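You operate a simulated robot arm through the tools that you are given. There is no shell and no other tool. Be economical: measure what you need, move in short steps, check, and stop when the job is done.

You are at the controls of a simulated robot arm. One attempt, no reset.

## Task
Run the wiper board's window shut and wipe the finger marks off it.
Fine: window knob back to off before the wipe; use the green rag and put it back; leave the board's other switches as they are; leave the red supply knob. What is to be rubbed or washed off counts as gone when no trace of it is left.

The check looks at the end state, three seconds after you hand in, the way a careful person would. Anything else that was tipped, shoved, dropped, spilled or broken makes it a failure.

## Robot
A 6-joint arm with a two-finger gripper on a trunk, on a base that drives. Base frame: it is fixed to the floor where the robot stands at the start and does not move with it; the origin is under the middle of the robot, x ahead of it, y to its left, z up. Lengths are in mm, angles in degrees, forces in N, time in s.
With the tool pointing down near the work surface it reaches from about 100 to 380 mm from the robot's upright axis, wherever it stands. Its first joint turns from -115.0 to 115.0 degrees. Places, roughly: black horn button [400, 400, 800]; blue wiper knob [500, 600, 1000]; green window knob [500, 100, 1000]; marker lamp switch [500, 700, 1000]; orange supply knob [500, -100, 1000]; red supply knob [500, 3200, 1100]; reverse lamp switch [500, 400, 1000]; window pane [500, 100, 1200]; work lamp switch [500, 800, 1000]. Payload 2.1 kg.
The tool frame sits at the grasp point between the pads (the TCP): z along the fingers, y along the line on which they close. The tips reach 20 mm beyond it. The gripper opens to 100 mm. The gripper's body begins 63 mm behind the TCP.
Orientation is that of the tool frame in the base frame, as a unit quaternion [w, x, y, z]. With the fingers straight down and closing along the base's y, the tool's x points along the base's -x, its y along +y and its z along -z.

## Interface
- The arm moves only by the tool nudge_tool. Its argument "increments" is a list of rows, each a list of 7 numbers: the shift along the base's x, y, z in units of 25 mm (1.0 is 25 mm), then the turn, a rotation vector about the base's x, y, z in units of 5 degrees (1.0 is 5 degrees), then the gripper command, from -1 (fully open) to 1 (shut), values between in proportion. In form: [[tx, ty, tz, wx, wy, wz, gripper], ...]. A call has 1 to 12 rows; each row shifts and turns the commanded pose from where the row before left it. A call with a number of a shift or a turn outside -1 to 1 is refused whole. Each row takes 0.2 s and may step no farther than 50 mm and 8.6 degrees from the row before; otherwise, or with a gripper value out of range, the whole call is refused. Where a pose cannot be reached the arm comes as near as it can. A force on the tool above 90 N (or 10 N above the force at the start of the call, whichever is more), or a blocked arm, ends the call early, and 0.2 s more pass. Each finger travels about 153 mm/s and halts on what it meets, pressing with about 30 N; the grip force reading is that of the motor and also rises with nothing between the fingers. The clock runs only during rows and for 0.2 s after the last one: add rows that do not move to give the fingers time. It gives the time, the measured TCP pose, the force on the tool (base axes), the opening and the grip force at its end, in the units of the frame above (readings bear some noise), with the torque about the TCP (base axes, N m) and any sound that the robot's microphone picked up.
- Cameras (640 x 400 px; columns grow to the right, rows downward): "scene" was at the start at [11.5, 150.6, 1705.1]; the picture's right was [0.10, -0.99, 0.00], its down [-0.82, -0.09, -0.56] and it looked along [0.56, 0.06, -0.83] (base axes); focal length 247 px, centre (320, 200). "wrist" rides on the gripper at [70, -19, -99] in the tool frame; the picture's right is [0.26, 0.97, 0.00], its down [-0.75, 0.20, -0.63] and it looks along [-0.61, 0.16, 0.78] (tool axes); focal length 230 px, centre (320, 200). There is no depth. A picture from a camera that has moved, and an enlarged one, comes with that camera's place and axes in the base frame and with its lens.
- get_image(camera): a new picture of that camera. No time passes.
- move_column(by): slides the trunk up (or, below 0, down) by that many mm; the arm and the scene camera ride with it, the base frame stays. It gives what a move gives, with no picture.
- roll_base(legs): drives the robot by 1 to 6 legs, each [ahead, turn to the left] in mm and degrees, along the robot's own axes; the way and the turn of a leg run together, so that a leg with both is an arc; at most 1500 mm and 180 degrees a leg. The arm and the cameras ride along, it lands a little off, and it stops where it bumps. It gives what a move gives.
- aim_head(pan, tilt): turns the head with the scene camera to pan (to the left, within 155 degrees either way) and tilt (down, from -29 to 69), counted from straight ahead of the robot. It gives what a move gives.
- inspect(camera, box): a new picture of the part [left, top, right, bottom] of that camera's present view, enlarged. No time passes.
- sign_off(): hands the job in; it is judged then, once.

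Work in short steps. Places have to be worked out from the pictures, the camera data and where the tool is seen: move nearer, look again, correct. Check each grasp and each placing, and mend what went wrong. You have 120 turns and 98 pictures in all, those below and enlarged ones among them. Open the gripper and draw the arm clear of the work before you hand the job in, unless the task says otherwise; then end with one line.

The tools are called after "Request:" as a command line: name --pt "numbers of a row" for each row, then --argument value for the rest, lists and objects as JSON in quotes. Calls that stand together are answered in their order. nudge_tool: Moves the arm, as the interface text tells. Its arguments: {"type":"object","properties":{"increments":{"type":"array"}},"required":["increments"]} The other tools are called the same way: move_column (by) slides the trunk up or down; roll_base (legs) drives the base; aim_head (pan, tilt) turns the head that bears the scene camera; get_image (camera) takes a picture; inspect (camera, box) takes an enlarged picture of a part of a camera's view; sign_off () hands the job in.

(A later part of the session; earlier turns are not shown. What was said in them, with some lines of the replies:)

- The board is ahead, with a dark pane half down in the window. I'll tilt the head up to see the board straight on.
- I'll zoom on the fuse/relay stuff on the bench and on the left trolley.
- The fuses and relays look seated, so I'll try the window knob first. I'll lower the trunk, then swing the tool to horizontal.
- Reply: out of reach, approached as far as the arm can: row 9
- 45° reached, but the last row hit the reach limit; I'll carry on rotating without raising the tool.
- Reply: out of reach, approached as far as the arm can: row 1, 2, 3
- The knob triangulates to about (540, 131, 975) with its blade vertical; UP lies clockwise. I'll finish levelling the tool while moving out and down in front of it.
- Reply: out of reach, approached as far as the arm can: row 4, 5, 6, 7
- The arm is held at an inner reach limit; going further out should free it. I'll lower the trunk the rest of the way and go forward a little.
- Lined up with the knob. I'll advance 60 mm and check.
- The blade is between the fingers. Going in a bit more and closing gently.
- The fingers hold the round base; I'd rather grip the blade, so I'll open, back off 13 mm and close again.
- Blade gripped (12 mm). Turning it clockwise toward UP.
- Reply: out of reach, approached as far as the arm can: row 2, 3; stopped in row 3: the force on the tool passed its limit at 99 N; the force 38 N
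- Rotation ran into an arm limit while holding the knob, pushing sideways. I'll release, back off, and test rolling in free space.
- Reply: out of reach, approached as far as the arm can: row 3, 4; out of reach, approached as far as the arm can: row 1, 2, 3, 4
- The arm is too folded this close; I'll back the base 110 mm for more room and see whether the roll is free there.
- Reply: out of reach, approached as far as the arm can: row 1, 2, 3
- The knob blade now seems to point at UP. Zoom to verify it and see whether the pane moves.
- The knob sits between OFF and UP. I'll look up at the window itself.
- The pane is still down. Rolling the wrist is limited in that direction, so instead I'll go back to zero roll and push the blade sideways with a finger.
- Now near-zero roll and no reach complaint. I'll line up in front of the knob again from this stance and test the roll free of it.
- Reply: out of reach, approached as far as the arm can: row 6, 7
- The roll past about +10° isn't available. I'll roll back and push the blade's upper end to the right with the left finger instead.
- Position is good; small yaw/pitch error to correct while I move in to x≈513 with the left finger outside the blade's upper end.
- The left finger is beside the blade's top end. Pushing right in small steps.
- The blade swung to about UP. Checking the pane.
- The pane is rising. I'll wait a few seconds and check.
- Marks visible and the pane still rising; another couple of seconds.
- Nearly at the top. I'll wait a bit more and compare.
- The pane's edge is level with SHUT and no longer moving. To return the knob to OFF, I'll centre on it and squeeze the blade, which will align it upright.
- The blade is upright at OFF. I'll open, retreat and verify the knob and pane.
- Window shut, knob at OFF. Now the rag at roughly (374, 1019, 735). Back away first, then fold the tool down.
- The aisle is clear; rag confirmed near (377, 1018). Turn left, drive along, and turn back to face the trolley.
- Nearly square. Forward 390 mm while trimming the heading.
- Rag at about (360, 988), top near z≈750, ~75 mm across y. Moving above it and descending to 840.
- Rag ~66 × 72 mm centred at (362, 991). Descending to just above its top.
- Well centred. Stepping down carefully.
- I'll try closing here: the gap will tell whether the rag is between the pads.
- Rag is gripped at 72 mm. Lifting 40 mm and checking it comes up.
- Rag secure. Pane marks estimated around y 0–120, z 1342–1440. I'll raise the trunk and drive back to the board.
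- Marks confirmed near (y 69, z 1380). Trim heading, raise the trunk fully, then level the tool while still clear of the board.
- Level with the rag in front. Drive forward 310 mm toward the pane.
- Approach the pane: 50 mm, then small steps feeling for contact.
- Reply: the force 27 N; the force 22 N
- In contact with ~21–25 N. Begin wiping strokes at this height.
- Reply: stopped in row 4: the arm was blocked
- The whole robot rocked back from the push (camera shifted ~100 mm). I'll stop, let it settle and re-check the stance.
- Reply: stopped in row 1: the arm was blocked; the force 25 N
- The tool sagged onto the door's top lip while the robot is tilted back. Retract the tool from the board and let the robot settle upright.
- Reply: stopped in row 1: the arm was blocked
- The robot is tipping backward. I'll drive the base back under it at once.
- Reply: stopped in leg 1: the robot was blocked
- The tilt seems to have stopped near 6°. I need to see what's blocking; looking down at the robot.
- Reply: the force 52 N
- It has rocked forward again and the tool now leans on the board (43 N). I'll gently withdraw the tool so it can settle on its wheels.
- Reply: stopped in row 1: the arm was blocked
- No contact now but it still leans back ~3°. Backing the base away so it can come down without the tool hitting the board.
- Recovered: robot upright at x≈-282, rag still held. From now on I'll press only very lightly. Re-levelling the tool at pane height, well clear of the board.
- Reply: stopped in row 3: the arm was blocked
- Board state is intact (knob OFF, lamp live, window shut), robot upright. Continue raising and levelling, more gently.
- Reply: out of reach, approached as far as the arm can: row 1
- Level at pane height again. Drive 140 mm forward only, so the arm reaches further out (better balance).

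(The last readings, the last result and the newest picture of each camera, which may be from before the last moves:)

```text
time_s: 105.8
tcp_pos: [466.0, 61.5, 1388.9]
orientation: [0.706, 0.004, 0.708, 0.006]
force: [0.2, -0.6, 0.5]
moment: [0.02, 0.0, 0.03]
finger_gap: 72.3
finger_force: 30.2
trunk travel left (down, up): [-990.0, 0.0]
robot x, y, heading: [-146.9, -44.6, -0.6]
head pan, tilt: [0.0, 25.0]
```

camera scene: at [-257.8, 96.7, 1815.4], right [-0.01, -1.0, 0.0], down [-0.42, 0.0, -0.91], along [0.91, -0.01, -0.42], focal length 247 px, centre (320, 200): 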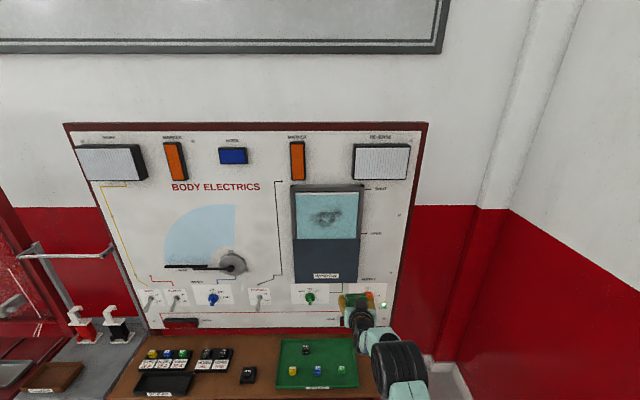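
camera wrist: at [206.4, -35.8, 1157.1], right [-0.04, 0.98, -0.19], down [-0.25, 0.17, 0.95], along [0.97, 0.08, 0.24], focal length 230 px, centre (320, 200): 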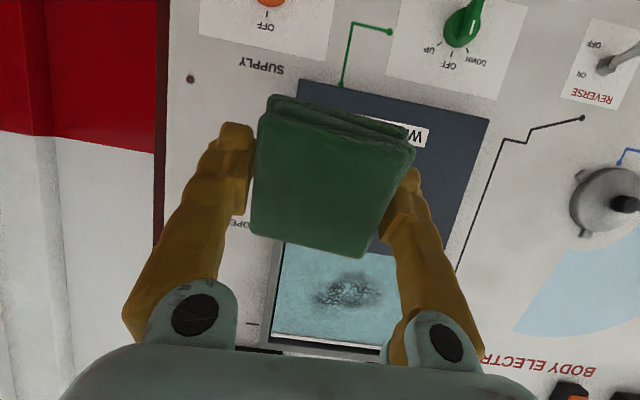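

Reach is fine. Creep up with settling rows between.

Request:
nudge_tool --pt "0.5 0 0 0 0 0 0.3" --pt "0.5 0 0 0 0 0 0.3" --pt "0 0 0 0 0 0 0.3" --pt "0 0 0 0 0 0 0.3"

Request:
nudge_tool --pt "0.12 0 0 0 0 0 0.3" --pt "0 0 0 0 0 0 0.3"

Request:
nudge_tool --pt "0.12 0 0 0 0 0 0.3" --pt "0 0 0 0 0 0 0.3"

```text
time_s: 106.8
tcp_pos: [490.9, 60.9, 1389.7]
orientation: [0.707, 0.003, 0.707, 0.005]
force: [0.0, -0.1, -1.8]
moment: [0.02, 0.0, 0.0]
finger_gap: 72.4
finger_force: 29.7
trunk travel left (down, up): [-990.0, 0.0]
robot x, y, heading: [-145.7, -46.9, -0.9]
head pan, tilt: [0.0, 25.0]
```

```text
time_s: 107.4
tcp_pos: [493.7, 59.7, 1388.8]
orientation: [0.707, 0.003, 0.708, 0.004]
force: [0.2, 0.2, -0.9]
moment: [-0.03, 0.0, -0.01]
finger_gap: 72.4
finger_force: 30.4
trunk travel left (down, up): [-990.0, 0.0]
robot x, y, heading: [-143.3, -45.9, -1.0]
head pan, tilt: [0.0, 25.0]
```

```text
time_s: 108.0
tcp_pos: [497.2, 60.7, 1388.1]
orientation: [0.707, 0.004, 0.707, 0.005]
force: [0.1, 0.8, -0.5]
moment: [0.0, 0.0, 0.02]
finger_gap: 72.6
finger_force: 29.9
trunk travel left (down, up): [-990.0, 0.0]
robot x, y, heading: [-145.5, -44.0, -0.5]
head pan, tilt: [0.0, 25.0]
```

Still no contact at x≈497. Continuing with 2.5–3 mm steps.

Request:
nudge_tool --pt "0.12 0 0 0 0 0 0.3" --pt "0 0 0 0 0 0 0.3"

Request:
nudge_tool --pt "0.1 0 0 0 0 0 0.3" --pt "0 0 0 0 0 0 0.3"

```text
time_s: 108.6
tcp_pos: [501.4, 61.7, 1388.3]
orientation: [0.707, 0.002, 0.708, 0.005]
force: [-0.2, -0.7, -0.8]
moment: [0.0, 0.01, -0.01]
finger_gap: 72.5
finger_force: 30.0
trunk travel left (down, up): [-990.0, 0.0]
robot x, y, heading: [-145.9, -46.7, -0.4]
head pan, tilt: [0.0, 25.0]
```

```text
time_s: 109.2
tcp_pos: [503.4, 61.2, 1387.9]
orientation: [0.707, 0.005, 0.708, 0.004]
force: [0.0, -0.2, 0.2]
moment: [-0.01, -0.01, 0.04]
finger_gap: 72.4
finger_force: 30.2
trunk travel left (down, up): [-990.0, 0.0]
robot x, y, heading: [-146.0, -46.2, -0.9]
head pan, tilt: [0.0, 25.0]
```

Request:
nudge_tool --pt "0.1 0 0 0 0 0 0.3" --pt "0 0 0 0 0 0 0.3"

Request:
nudge_tool --pt "0.1 0 0 0 0 0 0.3" --pt "0 0 0 0 0 0 0.3"

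Request:
get_image --camera "wrist"

```text
time_s: 109.8
tcp_pos: [505.1, 61.6, 1388.1]
orientation: [0.707, 0.002, 0.708, 0.006]
force: [-0.3, -0.3, 0.2]
moment: [0.0, 0.01, 0.0]
finger_gap: 72.7
finger_force: 30.5
trunk travel left (down, up): [-990.0, 0.0]
robot x, y, heading: [-144.1, -45.6, -0.5]
head pan, tilt: [0.0, 25.0]
```

```text
time_s: 110.4
tcp_pos: [507.2, 60.6, 1389.0]
orientation: [0.706, 0.003, 0.708, 0.007]
force: [-0.7, -0.1, -1.7]
moment: [0.01, 0.03, -0.02]
finger_gap: 72.7
finger_force: 30.2
trunk travel left (down, up): [-990.0, 0.0]
robot x, y, heading: [-141.3, -43.3, -0.6]
head pan, tilt: [0.0, 25.0]
```

```text
31 pictures are left
camera wrist: at [409.4, 42.4, 1319.2], right [0.0, 0.97, -0.25], down [-0.63, 0.19, 0.75], along [0.78, 0.16, 0.61], focal length 230 px, centre (320, 200)
```

wrist: 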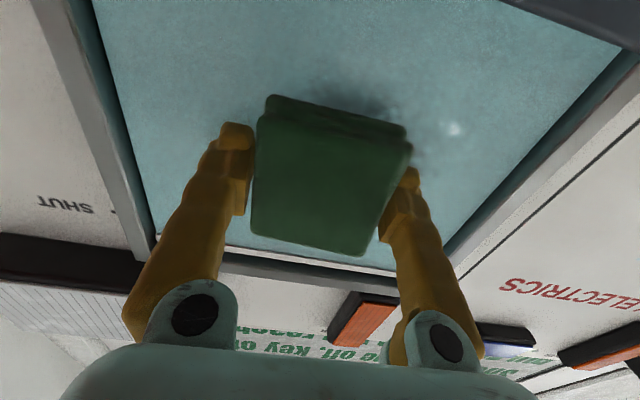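

Close, no force yet. Keep creeping.

Request:
nudge_tool --pt "0.12 0 0 0 0 0 0.3" --pt "0 0 0 0 0 0 0.3"

Request:
nudge_tool --pt "0.12 0 0 0 0 0 0.3" --pt "0 0 0 0 0 0 0.3"

Request:
nudge_tool --pt "0.08 0 0 0 0 0 0.3" --pt "0 0 0 0 0 0 0.3"

```text
time_s: 111.0
tcp_pos: [509.1, 60.9, 1390.4]
orientation: [0.707, 0.002, 0.707, 0.006]
force: [-5.8, -0.2, -1.6]
moment: [0.03, 0.23, -0.17]
finger_gap: 72.3
finger_force: 30.0
trunk travel left (down, up): [-990.0, 0.0]
robot x, y, heading: [-140.2, -44.7, -0.8]
head pan, tilt: [0.0, 25.0]
```

```text
time_s: 111.6
tcp_pos: [509.0, 61.1, 1391.3]
orientation: [0.707, 0.004, 0.707, 0.004]
force: [-11.6, -0.5, -5.3]
moment: [0.15, 0.53, -0.4]
finger_gap: 72.5
finger_force: 30.1
trunk travel left (down, up): [-990.0, 0.0]
robot x, y, heading: [-147.7, -47.1, -0.3]
head pan, tilt: [0.0, 25.0]
```

```text
time_s: 112.2
tcp_pos: [509.4, 61.9, 1392.3]
orientation: [0.709, 0.003, 0.706, 0.005]
force: [-14.0, -0.2, -4.7]
moment: [0.15, 0.58, -0.41]
finger_gap: 72.2
finger_force: 30.1
trunk travel left (down, up): [-990.0, 0.0]
robot x, y, heading: [-144.3, -49.6, -0.5]
head pan, tilt: [0.0, 25.0]
```

Contact at x≈508, 14 N. I'll ease off to ~9 N and stroke slowly along y.

Request:
nudge_tool --pt "-0.08 0.4 0 0 0 0 0.3" --pt "0 0.4 0 0 0 0 0.3" --pt "0 0.4 0 0 0 0 0.3" --pt "0 0.4 0 0 0 0 0.3"

Request:
nudge_tool --pt "0 -0.4 0 0 0 0 0.3" --pt "0 -0.4 0 0 0 0 0.3" --pt "0 -0.4 0 0 0 0 0.3" --pt "0 -0.4 0 0 0 0 0.3"

Request:
inspect --camera "scene" --box '[260, 160, 400, 330]'

```text
time_s: 113.2
tcp_pos: [508.6, 98.8, 1392.0]
orientation: [0.708, 0.003, 0.706, 0.006]
force: [-7.7, -3.0, 0.7]
moment: [-0.16, 0.26, -0.33]
finger_gap: 72.4
finger_force: 30.1
trunk travel left (down, up): [-990.0, 0.0]
robot x, y, heading: [-146.5, -46.0, -0.7]
head pan, tilt: [0.0, 25.0]
```

```text
time_s: 114.2
tcp_pos: [509.3, 62.8, 1390.3]
orientation: [0.708, 0.002, 0.707, 0.004]
force: [-6.4, 2.6, -0.4]
moment: [0.12, 0.25, -0.14]
finger_gap: 72.3
finger_force: 30.4
trunk travel left (down, up): [-990.0, 0.0]
robot x, y, heading: [-139.7, -46.9, -0.8]
head pan, tilt: [0.0, 25.0]
```

```text
2.35 times, centred on (330, 245) of scene
camera zoom: at [-114.0, 97.7, 1815.1], right [-0.01, -1.0, 0.0], down [-0.42, 0.0, -0.91], along [0.91, -0.01, -0.42], focal length 581 px, centre (296, 94)
```

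zoom: 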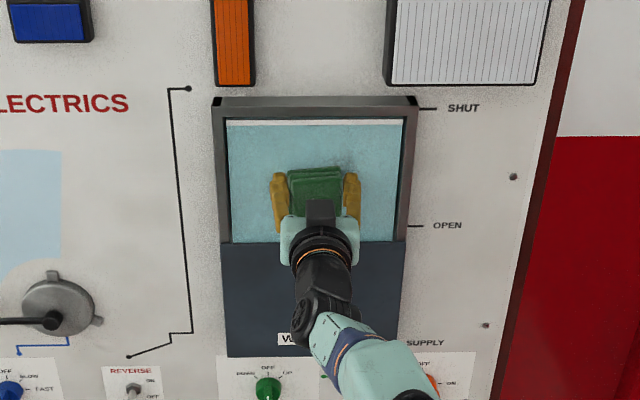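

Steady at ~7 N and upright. Continue the stroke to the right side and back, then shift up.

Request:
nudge_tool --pt "0 -0.4 0 0 0 0 0.3" --pt "0 -0.4 0 0 0 0 0.3" --pt "0 -0.4 0 0 0 0 0.3" --pt "0 -0.4 0 0 0 0 0.3" --pt "0 -0.4 0 0 0 0 0.3"

Request:
nudge_tool --pt "0 0 0.4 0 0 0 0.3" --pt "0 0 0.4 0 0 0 0.3" --pt "0 0.4 0.2 0 0 0 0.3" --pt "0 0.4 0 0 0 0 0.3" --pt "0 0.4 0 0 0 0 0.3" --pt "0 0.4 0 0 0 0 0.3"

```text
time_s: 115.4
tcp_pos: [509.7, 12.1, 1391.1]
orientation: [0.708, 0.002, 0.707, 0.006]
force: [-6.5, 3.3, -0.3]
moment: [0.07, 0.24, -0.2]
finger_gap: 72.6
finger_force: 29.3
trunk travel left (down, up): [-990.0, 0.0]
robot x, y, heading: [-143.2, -46.4, -0.6]
head pan, tilt: [0.0, 25.0]
```

```text
time_s: 116.8
tcp_pos: [509.8, 49.5, 1417.5]
orientation: [0.708, 0.004, 0.706, 0.006]
force: [-9.4, -3.3, -0.2]
moment: [-0.1, 0.23, -0.21]
finger_gap: 72.2
finger_force: 30.6
trunk travel left (down, up): [-990.0, 0.0]
robot x, y, heading: [-143.2, -43.1, -0.5]
head pan, tilt: [0.0, 25.0]
```

Continue: left along the top row, down to the lower row.

Request:
nudge_tool --pt "0 0.4 0 0 0 0 0.3" --pt "0 0.4 0 0 0 0 0.3" --pt "0 0.4 0 0 0 0 0.3" --pt "0 0.4 0 0 0 0 0.3" --pt "0 0 -0.4 0 0 0 0.3" --pt "0 0 -0.4 0 0 0 0.3"

Request:
nudge_tool --pt "0 0 -0.4 0 0 0 0.3" --pt "0 0 -0.4 0 0 0 0.3" --pt "0 0 -0.4 0 0 0 0.3" --pt "0 0 -0.4 0 0 0 0.3" --pt "0 -0.4 0 0 0 0 0.3" --pt "0 -0.4 0 0 0 0 0.3"

Request:
nudge_tool --pt "0 -0.4 0 0 0 0 0.3" --pt "0 -0.4 0 0 0 0 0.3" --pt "0 -0.4 0 0 0 0 0.3" --pt "0 -0.4 0 0 0 0 0.3" --pt "0 -0.4 0 0 0 0 0.3" --pt "0 -0.4 0 0 0 0 0.3" --pt "0 -0.4 0 0 0 0 0.3"

Request:
inspect --camera "scene" --box '[260, 160, 400, 330]'

```text
time_s: 118.2
tcp_pos: [509.3, 91.6, 1396.6]
orientation: [0.708, 0.002, 0.707, 0.006]
force: [-5.2, 0.4, 0.6]
moment: [-0.04, 0.12, -0.17]
finger_gap: 72.4
finger_force: 30.3
trunk travel left (down, up): [-990.0, 0.0]
robot x, y, heading: [-142.2, -44.8, -0.9]
head pan, tilt: [0.0, 25.0]
```

```text
time_s: 119.6
tcp_pos: [508.6, 74.1, 1357.0]
orientation: [0.707, 0.002, 0.707, 0.005]
force: [-5.8, 3.2, -1.0]
moment: [0.07, 0.19, -0.19]
finger_gap: 72.1
finger_force: 29.6
trunk travel left (down, up): [-990.0, 0.0]
robot x, y, heading: [-142.8, -46.0, -0.7]
head pan, tilt: [0.0, 25.0]
```

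```text
time_s: 121.2
tcp_pos: [508.4, 14.9, 1360.9]
orientation: [0.707, 0.004, 0.707, 0.003]
force: [-14.6, 3.2, -4.8]
moment: [-0.21, 0.05, 0.75]
finger_gap: 72.6
finger_force: 29.9
out of reach, approached as far as the arm can: row 7
trunk travel left (down, up): [-990.0, 0.0]
robot x, y, heading: [-144.6, -48.7, -0.7]
head pan, tilt: [0.0, 25.0]
```

```text
2.35 times, centred on (330, 245) of scene
camera zoom: at [-117.9, 98.0, 1815.0], right [-0.01, -1.0, 0.0], down [-0.42, 0.0, -0.91], along [0.91, -0.01, -0.42], focal length 581 px, centre (296, 94)
```

zoom: 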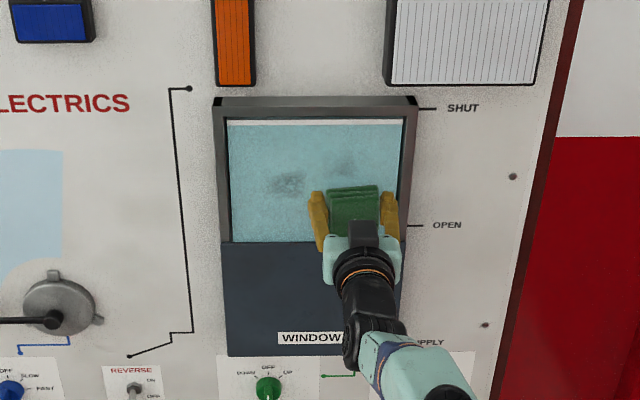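

Most is gone; two faint spots remain at about (y 101, z 1383) and (y 33, z 1417). Scrubbing the right one first.

Request:
nudge_tool --pt "0 0.4 0.2 0 0 0 0.3" --pt "0 0.4 0.4 0 0 0 0.3" --pt "0 0 0.4 0 0 0 0.3" --pt "0 0 0.4 0 0 0 0.3" --pt "0 0 0.4 0 0 0 0.3" --pt "0 0 0.4 0 0 0 0.3"

Request:
nudge_tool --pt "0 0.4 0 0 0 0 0.3" --pt "0 0.4 0 0 0 0 0.3" --pt "0 -0.4 0 0 0 0 0.3" --pt "0 -0.4 0 0 0 0 0.3" --pt "0 -0.4 0 0 0 0 0.3" --pt "0 -0.4 0 0 0 0 0.3" --pt "0 0.4 0 0 0 0 0.3" --pt "0 0.4 0 0 0 0 0.3"

Request:
nudge_tool --pt "0 0.4 -0.2 0 0 0 0.3" --pt "0 0.4 -0.2 0 0 0 0.3" --pt "0 0.4 -0.2 0 0 0 0.3" --pt "0 0.4 -0.2 0 0 0 0.3" --pt "0 0.4 -0.2 0 0 0 0.3" --pt "0 0.4 -0.2 0 0 0 0.3" --pt "0 0.4 0 0 0 0 0.3" --pt "0 0.4 0 0 0 0 0.3"

```text
time_s: 122.6
tcp_pos: [510.2, 32.1, 1415.3]
orientation: [0.709, 0.004, 0.705, 0.005]
force: [-14.8, -1.2, -6.7]
moment: [-0.11, 0.32, 0.15]
finger_gap: 72.5
finger_force: 30.5
trunk travel left (down, up): [-990.0, 0.0]
robot x, y, heading: [-142.2, -42.2, -0.6]
head pan, tilt: [0.0, 25.0]
```

```text
time_s: 124.4
tcp_pos: [509.3, 30.6, 1414.5]
orientation: [0.708, 0.004, 0.706, 0.006]
force: [-0.2, 0.4, -0.7]
moment: [0.02, 0.01, 0.02]
finger_gap: 72.1
finger_force: 30.3
trunk travel left (down, up): [-990.0, 0.0]
robot x, y, heading: [-141.1, -48.8, -0.9]
head pan, tilt: [0.0, 25.0]
```

```text
time_s: 126.2
tcp_pos: [509.8, 112.1, 1385.2]
orientation: [0.708, 0.003, 0.706, 0.007]
force: [-10.7, -4.0, -0.2]
moment: [0.0, 0.16, 0.16]
finger_gap: 72.5
finger_force: 29.7
trunk travel left (down, up): [-990.0, 0.0]
robot x, y, heading: [-142.6, -43.1, -0.9]
head pan, tilt: [0.0, 25.0]
```

Now scrub around the left spot.

Request:
nudge_tool --pt "0 -0.4 0 0 0 0 0.3" --pt "0 -0.4 0 0 0 0 0.3" --pt "0 -0.4 0 0 0 0 0.3" --pt "0 0.4 0 0 0 0 0.3" --pt "0 0.4 0 0 0 0 0.3" --pt "0 0.4 0.3 0 0 0 0.3" --pt "0 -0.4 0 0 0 0 0.3" --pt "0 -0.4 0 0 0 0 0.3"

Request:
nudge_tool --pt "0 0.4 -0.3 0 0 0 0.3" --pt "0 0.4 -0.3 0 0 0 0.3" --pt "0 -0.4 -0.3 0 0 0 0.3" --pt "0 -0.4 0 0 0 0 0.3" --pt "0 -0.4 -0.3 0 0 0 0.3" --pt "0 -0.4 -0.3 0 0 0 0.3" --pt "0 -0.4 0 0 0 0 0.3"

Request:
nudge_tool --pt "-0.6 0 0 0 0 0 0.3" --pt "-0.6 0 -0.4 0 0 0 0.3" --pt "-0.4 -0.6 -0.8 0 0 0 0.3" --pt "0 -0.4 -0.8 0 0 0 0.3"

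Request:
inspect --camera "scene" --box '[285, 170, 385, 270]'

```text
time_s: 128.0
tcp_pos: [508.6, 96.8, 1393.1]
orientation: [0.708, 0.002, 0.706, 0.005]
force: [-13.7, 5.5, 0.0]
moment: [0.16, 0.31, 0.39]
finger_gap: 72.4
finger_force: 29.4
trunk travel left (down, up): [-990.0, 0.0]
robot x, y, heading: [-143.6, -46.8, -0.6]
head pan, tilt: [0.0, 25.0]
```

```text
time_s: 129.6
tcp_pos: [509.2, 65.5, 1354.8]
orientation: [0.708, 0.004, 0.706, 0.003]
force: [-12.0, 5.0, -0.8]
moment: [0.03, 0.15, 0.35]
finger_gap: 72.4
finger_force: 29.8
trunk travel left (down, up): [-990.0, 0.0]
robot x, y, heading: [-141.1, -47.4, -0.7]
head pan, tilt: [0.0, 25.0]
```

```text
time_s: 130.6
tcp_pos: [479.0, 33.2, 1299.0]
orientation: [0.706, 0.003, 0.708, 0.007]
force: [0.5, 0.1, -0.5]
moment: [0.02, -0.02, 0.01]
finger_gap: 72.7
finger_force: 29.8
trunk travel left (down, up): [-990.0, 0.0]
robot x, y, heading: [-140.9, -48.6, -0.7]
head pan, tilt: [0.0, 25.0]
```

```text
4.00 times, centred on (335, 220) of scene
camera zoom: at [-106.5, 93.2, 1815.3], right [-0.01, -1.0, 0.0], down [-0.42, 0.01, -0.91], along [0.91, -0.01, -0.42], focal length 988 px, centre (260, 120)
```

zoom: 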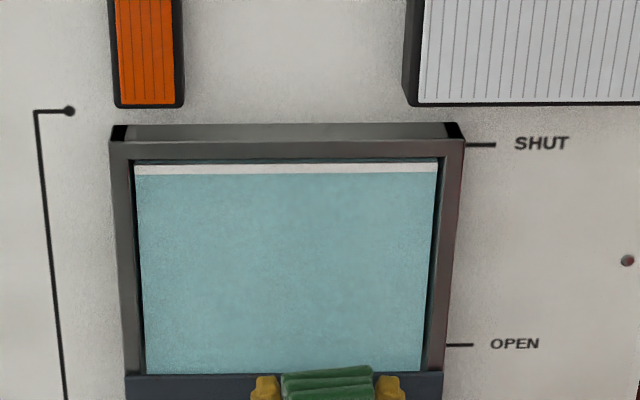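

The pane looks clean. A closer look for any faint trace.

Request:
inspect --camera "scene" --box '[305, 208, 360, 262]'

Request:
get_image --camera "wrist"

```text
7.41 times, centred on (332, 235) of scene
camera zoom: at [-106.5, 93.2, 1815.3], right [-0.01, -1.0, 0.0], down [-0.42, 0.01, -0.91], along [0.91, -0.01, -0.42], focal length 1830 px, centre (227, -59)
```

zoom: 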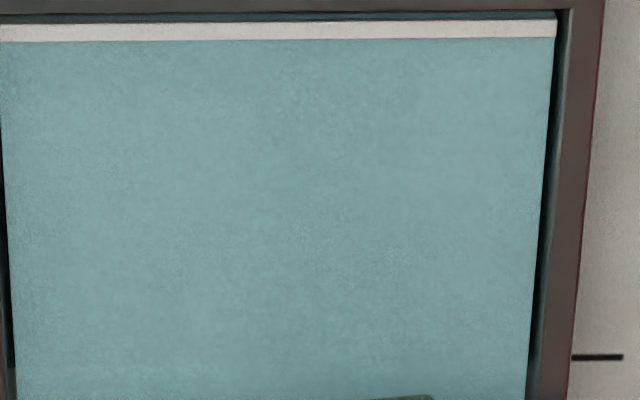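

```text
26 pictures are left
camera wrist: at [379.9, 14.1, 1229.9], right [0.0, 0.97, -0.24], down [-0.63, 0.19, 0.75], along [0.78, 0.16, 0.61], focal length 230 px, centre (320, 200)
```

wrist: 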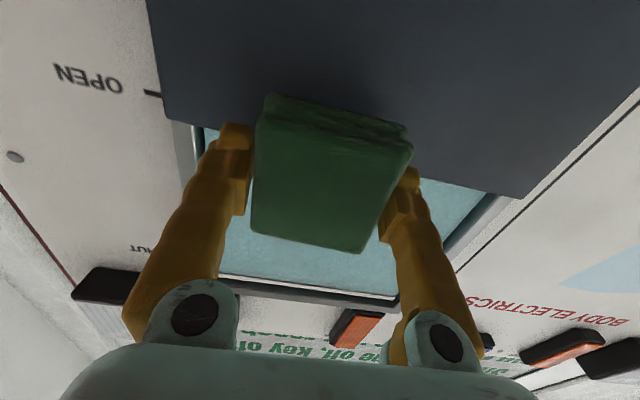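

Essentially clean; since no trace may remain, I'll make one more full light pass to be sure.

Request:
nudge_tool --pt "0 0.4 0.8 0 0 0 0.3" --pt "0 0.6 0.8 0 0 0 0.3" --pt "0.6 0 0.4 0 0 0 0.3" --pt "0.6 0 0 0 0 0 0.3" --pt "0.36 0 0 0 0 0 0.3"

Request:
nudge_tool --pt "0 0.4 0 0 0 0 0.3" --pt "0 0.4 0 0 0 0 0.3" --pt "0 0 0.4 0 0 0 0.3" --pt "0 0 0.4 0 0 0 0.3" --pt "0 -0.5 0 0 0 0 0.3" --pt "0 -0.5 0 0 0 0 0.3" --pt "0 -0.5 0 0 0 0 0.3" --pt "0 -0.5 0 0 0 0 0.3" --pt "0 -0.5 0 0 0 0 0.3"

Request:
nudge_tool --pt "0 -0.3 0.5 0 0 0 0.3" --pt "0 0 0.5 0 0 0 0.3" --pt "0 0.5 0.3 0 0 0 0.3" --pt "0 0.5 0 0 0 0 0.3" --pt "0 0.5 0 0 0 0 0.3" --pt "0 0.5 0 0 0 0 0.3" --pt "0 0.5 0 0 0 0 0.3" --pt "0 0.5 0 0 0 0 0.3"

Request:
nudge_tool --pt "0 0.4 -0.4 0 0 0 0.3" --pt "0 0 -0.4 0 0 0 0.3" --pt "0 -0.5 -0.3 0 0 0 0.3" --pt "0 -0.5 0 0 0 0 0.3" --pt "0 -0.5 0 0 0 0 0.3" --pt "0 -0.5 0 0 0 0 0.3" --pt "0 -0.5 0 0 0 0 0.3"

```text
time_s: 131.8
tcp_pos: [509.0, 62.1, 1354.8]
orientation: [0.708, 0.002, 0.707, 0.006]
force: [-14.9, -0.9, -4.7]
moment: [-0.01, 0.42, -0.02]
finger_gap: 71.9
finger_force: 30.1
trunk travel left (down, up): [-990.0, 0.0]
robot x, y, heading: [-144.4, -46.0, -0.7]
head pan, tilt: [0.0, 25.0]
```

```text
time_s: 133.8
tcp_pos: [509.8, 20.1, 1375.0]
orientation: [0.709, 0.003, 0.706, 0.005]
force: [-12.9, 4.7, 0.5]
moment: [0.03, 0.05, 0.49]
finger_gap: 72.7
finger_force: 30.2
trunk travel left (down, up): [-990.0, 0.0]
robot x, y, heading: [-140.6, -44.2, -0.9]
head pan, tilt: [0.0, 25.0]
```

```text
time_s: 135.6
tcp_pos: [510.1, 86.5, 1406.2]
orientation: [0.708, 0.003, 0.706, 0.007]
force: [-10.2, -2.3, 0.2]
moment: [0.04, 0.1, 0.13]
finger_gap: 72.0
finger_force: 30.3
trunk travel left (down, up): [-990.0, 0.0]
robot x, y, heading: [-142.7, -46.5, -0.8]
head pan, tilt: [0.0, 25.0]
```

```text
time_s: 137.2
tcp_pos: [510.3, 36.3, 1378.6]
orientation: [0.708, 0.003, 0.706, 0.004]
force: [-9.6, 3.6, -0.4]
moment: [0.04, 0.07, 0.53]
finger_gap: 72.2
finger_force: 29.8
trunk travel left (down, up): [-990.0, 0.0]
robot x, y, heading: [-143.8, -47.4, -0.7]
head pan, tilt: [0.0, 25.0]
```

Now withdraw the tool and back the base away, then view the whole board.

Request:
nudge_tool --pt "-0.6 0 0 0 0 0 0.3" --pt "-0.6 0 0 0 0 0 0.3" --pt "-0.6 0 0 0 0 0 0.3"

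Request:
roll_base --legs '[[-250, 0]]'

Request:
nudge_tool --pt "-0.4 0 -0.5 0 1 0 0.3" --pt "-0.4 0 -0.5 0 1 0 0.3" --pt "-0.4 0 -0.5 0 1 0 0.3" --pt "-0.4 0 -0.5 0 1 0 0.3" --pt "-0.4 0 -0.5 0 1 0 0.3" --pt "-0.4 0 -0.5 0 1 0 0.3" --pt "-0.4 0 -0.5 0 1 0 0.3" --pt "-0.4 0 -0.5 0 1 0 0.3" --pt "-0.4 0 -0.5 0 1 0 0.3"

Request:
nudge_tool --pt "-0.6 0 -0.4 0 1 0 0.3" --pt "-0.6 0 -0.4 0 1 0 0.3" --pt "-0.6 0 -0.4 0 1 0 0.3" --pt "-0.6 0 -0.4 0 1 0 0.3" --pt "-0.6 0 -0.4 0 1 0 0.3" --pt "-0.6 0 -0.4 0 1 0 0.3" --pt "-0.5 0 -0.4 0 1 0 0.3" --pt "-0.5 0 -0.4 0 1 0 0.3" --pt "-0.5 0 -0.4 0 1 0 0.3"

Request:
inspect --camera "scene" --box '[250, 150, 410, 310]'

Request:
inspect --camera "scene" --box '[295, 180, 365, 250]'

```text
time_s: 138.0
tcp_pos: [469.4, 33.5, 1377.6]
orientation: [0.707, 0.003, 0.707, 0.006]
force: [0.0, 0.4, -0.3]
moment: [0.01, 0.02, -0.03]
finger_gap: 71.9
finger_force: 29.8
trunk travel left (down, up): [-990.0, 0.0]
robot x, y, heading: [-144.3, -45.2, -0.8]
head pan, tilt: [0.0, 25.0]
```

```text
time_s: 139.8
tcp_pos: [231.1, 34.7, 1374.2]
orientation: [0.705, 0.005, 0.709, 0.004]
force: [0.6, 0.3, -0.7]
moment: [0.0, -0.05, 0.01]
finger_gap: 72.1
finger_force: 30.0
trunk travel left (down, up): [-990.0, 0.0]
robot x, y, heading: [-389.5, -40.2, -0.7]
head pan, tilt: [0.0, 25.0]
```

```text
time_s: 141.8
tcp_pos: [136.9, 35.7, 1262.8]
orientation: [0.382, 0.006, 0.924, 0.002]
force: [0.1, -0.7, -1.3]
moment: [0.01, -0.02, 0.01]
finger_gap: 72.2
finger_force: 29.4
trunk travel left (down, up): [-990.0, 0.0]
robot x, y, heading: [-387.0, -41.2, -1.1]
head pan, tilt: [0.0, 25.0]
```

```text
time_s: 143.8
tcp_pos: [8.0, 33.1, 1173.4]
orientation: [-0.002, 0.006, 1.0, -0.001]
force: [-0.5, 0.1, -0.7]
moment: [0.01, -0.02, -0.02]
finger_gap: 71.8
finger_force: 30.1
trunk travel left (down, up): [-990.0, 0.0]
robot x, y, heading: [-388.4, -39.6, -1.2]
head pan, tilt: [0.0, 25.0]
```

```text
2.50 times, centred on (330, 230) of scene
camera zoom: at [-351.8, 98.5, 1815.2], right [-0.02, -1.0, 0.0], down [-0.42, 0.01, -0.91], along [0.91, -0.01, -0.42], focal length 618 px, centre (295, 125)
```

zoom: 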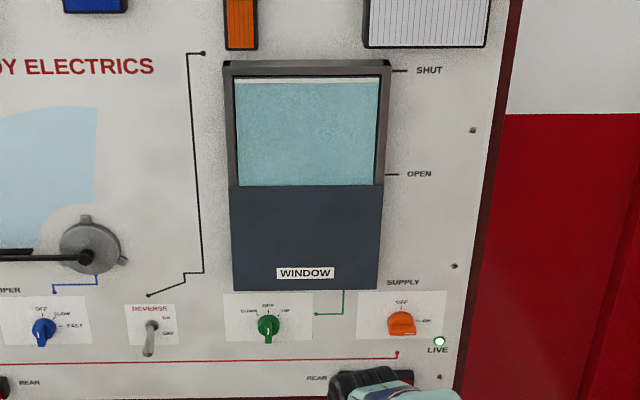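

```text
5.71 times, centred on (330, 215) of scene
camera zoom: at [-351.8, 98.5, 1815.2], right [-0.02, -1.0, 0.0], down [-0.42, 0.01, -0.91], along [0.91, -0.01, -0.42], focal length 1412 px, centre (263, 114)
```

zoom: 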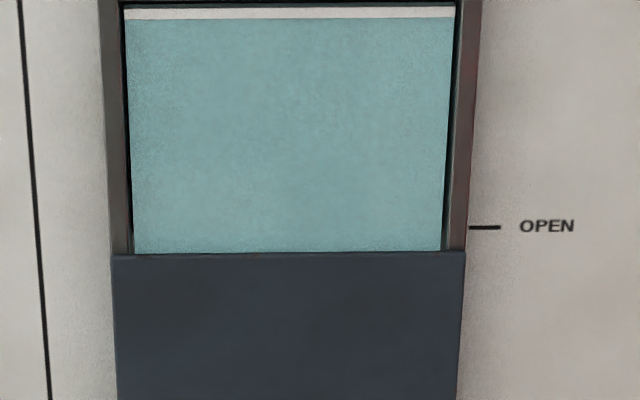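

Pane is spotless, knob at OFF, supply untouched. Lower the trunk and take the rag back to the trolley.

Request:
move_column --by -157

Request:
roll_base --legs '[[0, 91], [1035, 0], [0, -92]]'

```text
time_s: 145.6
tcp_pos: [8.4, 34.0, 1017.0]
orientation: [-0.001, 0.006, 1.0, -0.001]
force: [-0.6, 0.6, 0.1]
moment: [0.02, 0.02, 0.0]
finger_gap: 72.1
finger_force: 30.2
trunk travel left (down, up): [-833.0, 157.0]
robot x, y, heading: [-389.5, -41.7, -1.1]
head pan, tilt: [0.0, 25.0]
```

```text
time_s: 158.7
tcp_pos: [20.0, 1041.8, 1017.5]
orientation: [-0.001, 0.021, 1.0, -0.001]
force: [-0.4, 0.0, 0.3]
moment: [-0.01, 0.01, 0.01]
finger_gap: 72.0
finger_force: 29.7
trunk travel left (down, up): [-833.0, 157.0]
robot x, y, heading: [-379.5, 980.4, -2.4]
head pan, tilt: [0.0, 25.0]
```

Pull the arm in a bit, then drive up to the trolley.

Request:
nudge_tool --pt "-0.8 -0.3 0 0 0 0 0.3" --pt "-0.8 -0.3 0 0 0 0 0.3" --pt "-0.4 -0.3 0 0 0 0 0.3"

Request:
roll_base --legs '[[400, 2.4]]'

Request:
aim_head --pan 0 --tilt 45

Request:
get_image --camera "scene"

```text
time_s: 159.5
tcp_pos: [-31.8, 1020.7, 1016.7]
orientation: [0.0, 0.021, 1.0, -0.001]
force: [-0.9, -0.7, -0.3]
moment: [-0.02, 0.01, 0.01]
finger_gap: 71.9
finger_force: 30.4
trunk travel left (down, up): [-833.0, 157.0]
robot x, y, heading: [-378.5, 978.2, -2.8]
head pan, tilt: [0.0, 25.0]
```

```text
time_s: 162.0
tcp_pos: [380.0, 1025.3, 1016.9]
orientation: [0.0, 0.0, 1.0, -0.001]
force: [0.3, -0.5, -0.4]
moment: [0.04, -0.03, -0.04]
finger_gap: 71.3
finger_force: 30.4
trunk travel left (down, up): [-833.0, 157.0]
robot x, y, heading: [34.9, 967.6, -0.1]
head pan, tilt: [0.0, 25.0]
```

```text
time_s: 162.9
tcp_pos: [379.6, 1025.9, 1015.2]
orientation: [-0.001, 0.0, 1.0, 0.0]
force: [-0.9, 0.1, -1.2]
moment: [-0.01, -0.01, -0.04]
finger_gap: 71.7
finger_force: 29.8
trunk travel left (down, up): [-833.0, 157.0]
robot x, y, heading: [36.0, 968.8, -0.1]
head pan, tilt: [0.0, 45.0]
```

```text
23 pictures are left
camera scene: at [58.1, 1109.5, 1627.7], right [0.0, -1.0, 0.0], down [-0.71, 0.0, -0.71], along [0.71, 0.0, -0.71], focal length 247 px, centre (320, 200)
```

scene: 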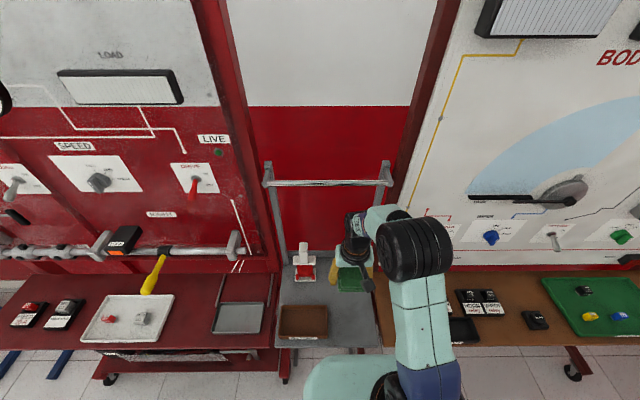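

Centre over the rag's spot (360, 991), then lower the trunk 200 mm.

Request:
nudge_tool --pt "-0.4 -0.7 0 0 0 0 0.3" --pt "-0.37 -0.69 0 0 0 0 0.3" --pt "0 0 0 0 0 0 0.3"

Request:
move_column --by -200

Request:
get_image --camera "wrist"

```text
time_s: 163.7
tcp_pos: [360.6, 991.8, 1018.2]
orientation: [-0.001, -0.001, 1.0, -0.001]
force: [-0.2, -0.8, 0.2]
moment: [-0.02, -0.01, 0.0]
finger_gap: 71.7
finger_force: 30.2
trunk travel left (down, up): [-833.0, 157.0]
robot x, y, heading: [37.0, 967.0, -0.2]
head pan, tilt: [0.0, 45.0]
```

```text
time_s: 165.8
tcp_pos: [359.8, 990.6, 817.1]
orientation: [-0.001, 0.0, 1.0, -0.002]
force: [-0.1, 0.4, -0.8]
moment: [0.0, 0.03, 0.03]
finger_gap: 71.8
finger_force: 29.8
trunk travel left (down, up): [-633.0, 357.0]
robot x, y, heading: [35.4, 970.8, -0.1]
head pan, tilt: [0.0, 45.0]
```

```text
22 pictures are left
camera wrist: at [291.7, 970.3, 917.0], right [-0.26, 0.97, 0.0], down [0.75, 0.2, 0.63], along [0.61, 0.16, -0.78], focal length 230 px, centre (320, 200)
```

wrist: 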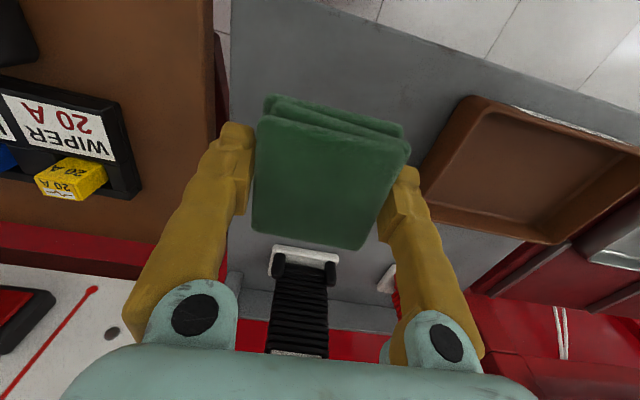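

Position matches. Descend to about 768, then creep down feeling for contact.

Request:
nudge_tool --pt "0 0 -0.7 0 0 0 0.3" --pt "0 0 -0.7 0 0 0 0.3" --pt "0 0 -0.5 0 0 0 0.3" --pt "0 0 0 0 0 0 0.3"

Request:
nudge_tool --pt "0 0 -0.14 0 0 0 0.3" --pt "0 0 0 0 0 0 0.3"

Request:
nudge_tool --pt "0 0 -0.1 0 0 0 0.3" --pt "0 0 0 0 0 0 0.3"

```text
time_s: 166.8
tcp_pos: [360.5, 990.6, 770.1]
orientation: [-0.001, 0.0, 1.0, -0.001]
force: [0.2, 0.9, -1.0]
moment: [0.01, -0.05, -0.01]
finger_gap: 71.6
finger_force: 30.1
trunk travel left (down, up): [-633.0, 357.0]
robot x, y, heading: [39.5, 966.9, -0.1]
head pan, tilt: [0.0, 45.0]
```

```text
time_s: 167.4
tcp_pos: [360.8, 990.3, 767.3]
orientation: [-0.001, 0.0, 1.0, 0.0]
force: [-0.5, -0.5, -0.1]
moment: [0.0, -0.01, -0.01]
finger_gap: 71.6
finger_force: 29.8
trunk travel left (down, up): [-633.0, 357.0]
robot x, y, heading: [34.7, 968.4, -0.1]
head pan, tilt: [0.0, 45.0]
```

```text
time_s: 168.0
tcp_pos: [361.3, 990.3, 763.8]
orientation: [-0.001, 0.0, 1.0, 0.0]
force: [0.9, -1.1, -0.3]
moment: [-0.01, -0.04, -0.02]
finger_gap: 71.7
finger_force: 29.9
trunk travel left (down, up): [-633.0, 357.0]
robot x, y, heading: [36.1, 966.5, -0.3]
head pan, tilt: [0.0, 45.0]
```

Request:
nudge_tool --pt "0 0 -0.1 0 0 0 0.3" --pt "0 0 0 0 0 0 0.3"

Request:
nudge_tool --pt "0 0 -0.1 0 0 0 0.3" --pt "0 0 0 0 0 0 0.3"

Request:
nudge_tool --pt "0 0 -0.1 0 0 0 0.3" --pt "0 0 0 0 0 0 0.3"

```text
time_s: 168.6
tcp_pos: [360.1, 990.8, 761.1]
orientation: [0.0, 0.0, 1.0, -0.001]
force: [-0.6, 0.1, 0.1]
moment: [0.01, 0.02, -0.03]
finger_gap: 71.7
finger_force: 30.1
trunk travel left (down, up): [-633.0, 357.0]
robot x, y, heading: [34.9, 975.0, -0.3]
head pan, tilt: [0.0, 45.0]
```

```text
time_s: 169.2
tcp_pos: [361.0, 990.8, 759.7]
orientation: [0.001, -0.001, 1.0, -0.001]
force: [2.7, -0.3, 23.1]
moment: [-0.74, 0.8, 0.1]
finger_gap: 71.5
finger_force: 30.0
trunk travel left (down, up): [-633.0, 357.0]
robot x, y, heading: [37.1, 966.9, -0.2]
head pan, tilt: [0.0, 45.0]
```

```text
time_s: 169.8
tcp_pos: [359.9, 989.9, 758.7]
orientation: [0.003, -0.001, 1.0, 0.0]
force: [8.9, -0.1, 52.4]
moment: [-1.04, 0.9, 0.16]
finger_gap: 71.6
finger_force: 30.0
trunk travel left (down, up): [-633.0, 357.0]
robot x, y, heading: [37.2, 969.8, -0.1]
head pan, tilt: [0.0, 45.0]
```

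The rag is down on the tray. Ease up a touch, open slowly, and rise.

Request:
nudge_tool --pt "0 0 0.12 0 0 0 0.3" --pt "0 0 0 0 0 0 -0.46" --pt "0 0 0 0 0 0 -0.7" --pt "0 0 0 0 0 0 -1" --pt "0 0 0 0 0 0 -1"

Request:
get_image --camera "wrist"

```text
time_s: 171.0
tcp_pos: [357.9, 989.9, 759.6]
orientation: [-0.002, 0.0, 1.0, -0.001]
force: [0.5, 0.5, 0.4]
moment: [0.02, -0.03, 0.01]
finger_gap: 99.9
finger_force: 0.0
trunk travel left (down, up): [-633.0, 357.0]
robot x, y, heading: [35.7, 969.6, -0.3]
head pan, tilt: [0.0, 45.0]
```

```text
21 pictures are left
camera wrist: at [291.1, 970.5, 859.2], right [-0.26, 0.97, 0.0], down [0.75, 0.2, 0.63], along [0.61, 0.16, -0.78], focal length 230 px, centre (320, 200)
```

wrist: 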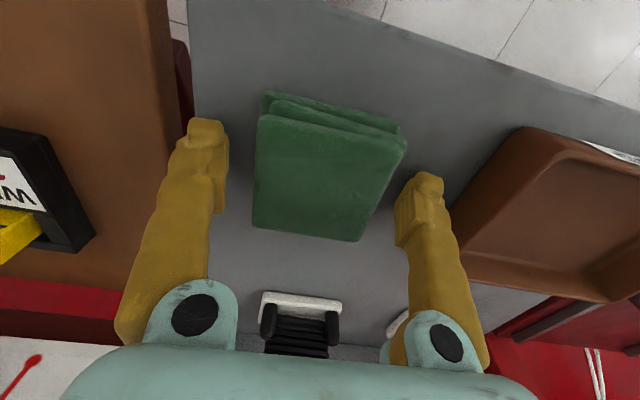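

The rag lies where it was. Raise the arm clear, back off and check everything once more.

Request:
nudge_tool --pt "0 0 0.6 0 0 0 -1" --pt "0 0 1 0 0 0 -1" --pt "0 0 1 0 0 0 -1" --pt "0 0 1 0 0 0 -1" --pt "0 0 1 0 0 0 -1" --pt "0 0 1 0 0 0 -1" --pt "0 0 1 0 0 0 -1"

Request:
roll_base --legs '[[-380, 0]]'

Request:
aim_head --pan -30 --tilt 30

Request:
get_image --camera "scene"

```text
time_s: 172.6
tcp_pos: [359.9, 988.5, 927.7]
orientation: [0.0, 0.0, 1.0, -0.001]
force: [0.0, 0.2, 0.2]
moment: [-0.05, -0.01, 0.02]
finger_gap: 100.0
finger_force: 0.2
trunk travel left (down, up): [-633.0, 357.0]
robot x, y, heading: [37.2, 968.7, 0.1]
head pan, tilt: [0.0, 45.0]
```

```text
time_s: 175.0
tcp_pos: [-21.4, 990.3, 927.4]
orientation: [-0.001, 0.0, 1.0, -0.001]
force: [0.0, 0.5, -0.2]
moment: [-0.01, -0.02, -0.02]
finger_gap: 100.3
finger_force: 0.0
trunk travel left (down, up): [-633.0, 357.0]
robot x, y, heading: [-346.4, 970.8, -0.0]
head pan, tilt: [0.0, 45.0]
```

```text
time_s: 176.0
tcp_pos: [-19.4, 989.8, 927.6]
orientation: [0.0, -0.001, 1.0, -0.001]
force: [-0.6, -0.1, 0.0]
moment: [0.0, 0.0, 0.03]
finger_gap: 100.3
finger_force: 0.1
trunk travel left (down, up): [-633.0, 357.0]
robot x, y, heading: [-348.6, 969.0, -0.4]
head pan, tilt: [-30.0, 30.0]
```

```text
20 pictures are left
camera scene: at [-326.7, 1065.1, 1450.2], right [-0.5, -0.87, 0.0], down [-0.43, 0.25, -0.87], along [0.75, -0.43, -0.5], focal length 247 px, centre (320, 200)
```

scene: 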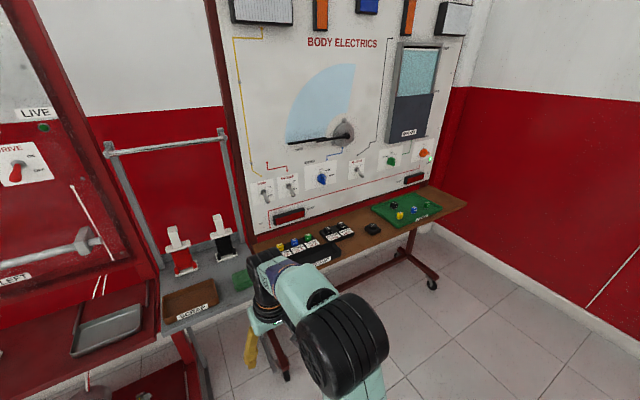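

Request:
inspect --camera "scene" --box '[360, 20, 480, 180]'

Request:
inspect --camera "scene" --box '[210, 150, 450, 310]'

```text
2.50 times, centred on (420, 100) of scene
camera zoom: at [-326.7, 1065.1, 1450.2], right [-0.5, -0.87, 0.0], down [-0.43, 0.25, -0.87], along [0.75, -0.43, -0.5], focal length 618 px, centre (70, 450)
```

zoom: 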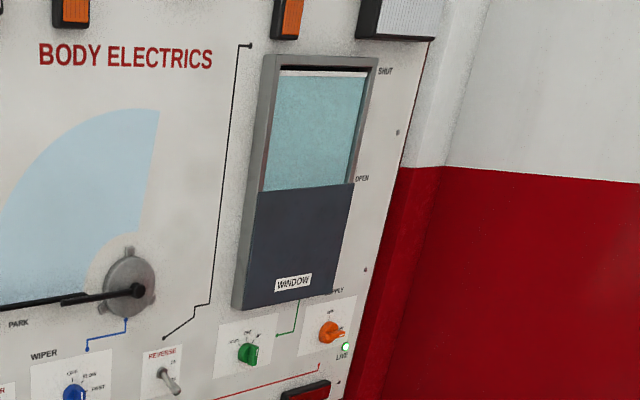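

```text
2.50 times, centred on (330, 230) of scene
camera zoom: at [-326.7, 1065.1, 1450.2], right [-0.5, -0.87, 0.0], down [-0.43, 0.25, -0.87], along [0.75, -0.43, -0.5], focal length 618 px, centre (295, 125)
```

zoom: 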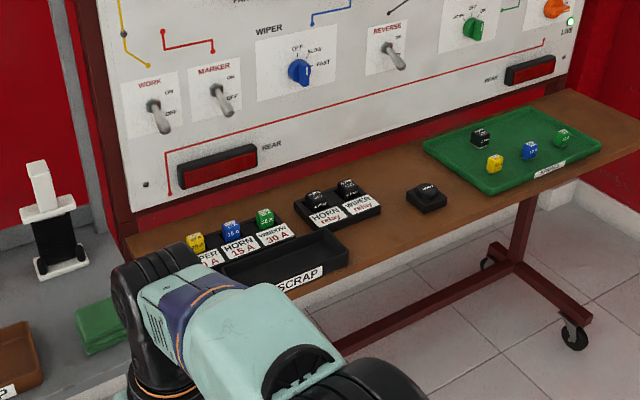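

Window shut and clean, knob at OFF, rag back, everything else unchanged; handing in.

Request:
sign_off

```text
The job is handed in.
```

The window is shut, its knob was turned back to OFF before the wipe, no finger marks show on the pane, and the green rag is back in its place. During the wipe the robot tipped back for a few seconds, and the tool, with the rag in it, pressed against the door card and lower board. I backed off and finished with a lighter touch; the last pictures show nothing moved or damaged.
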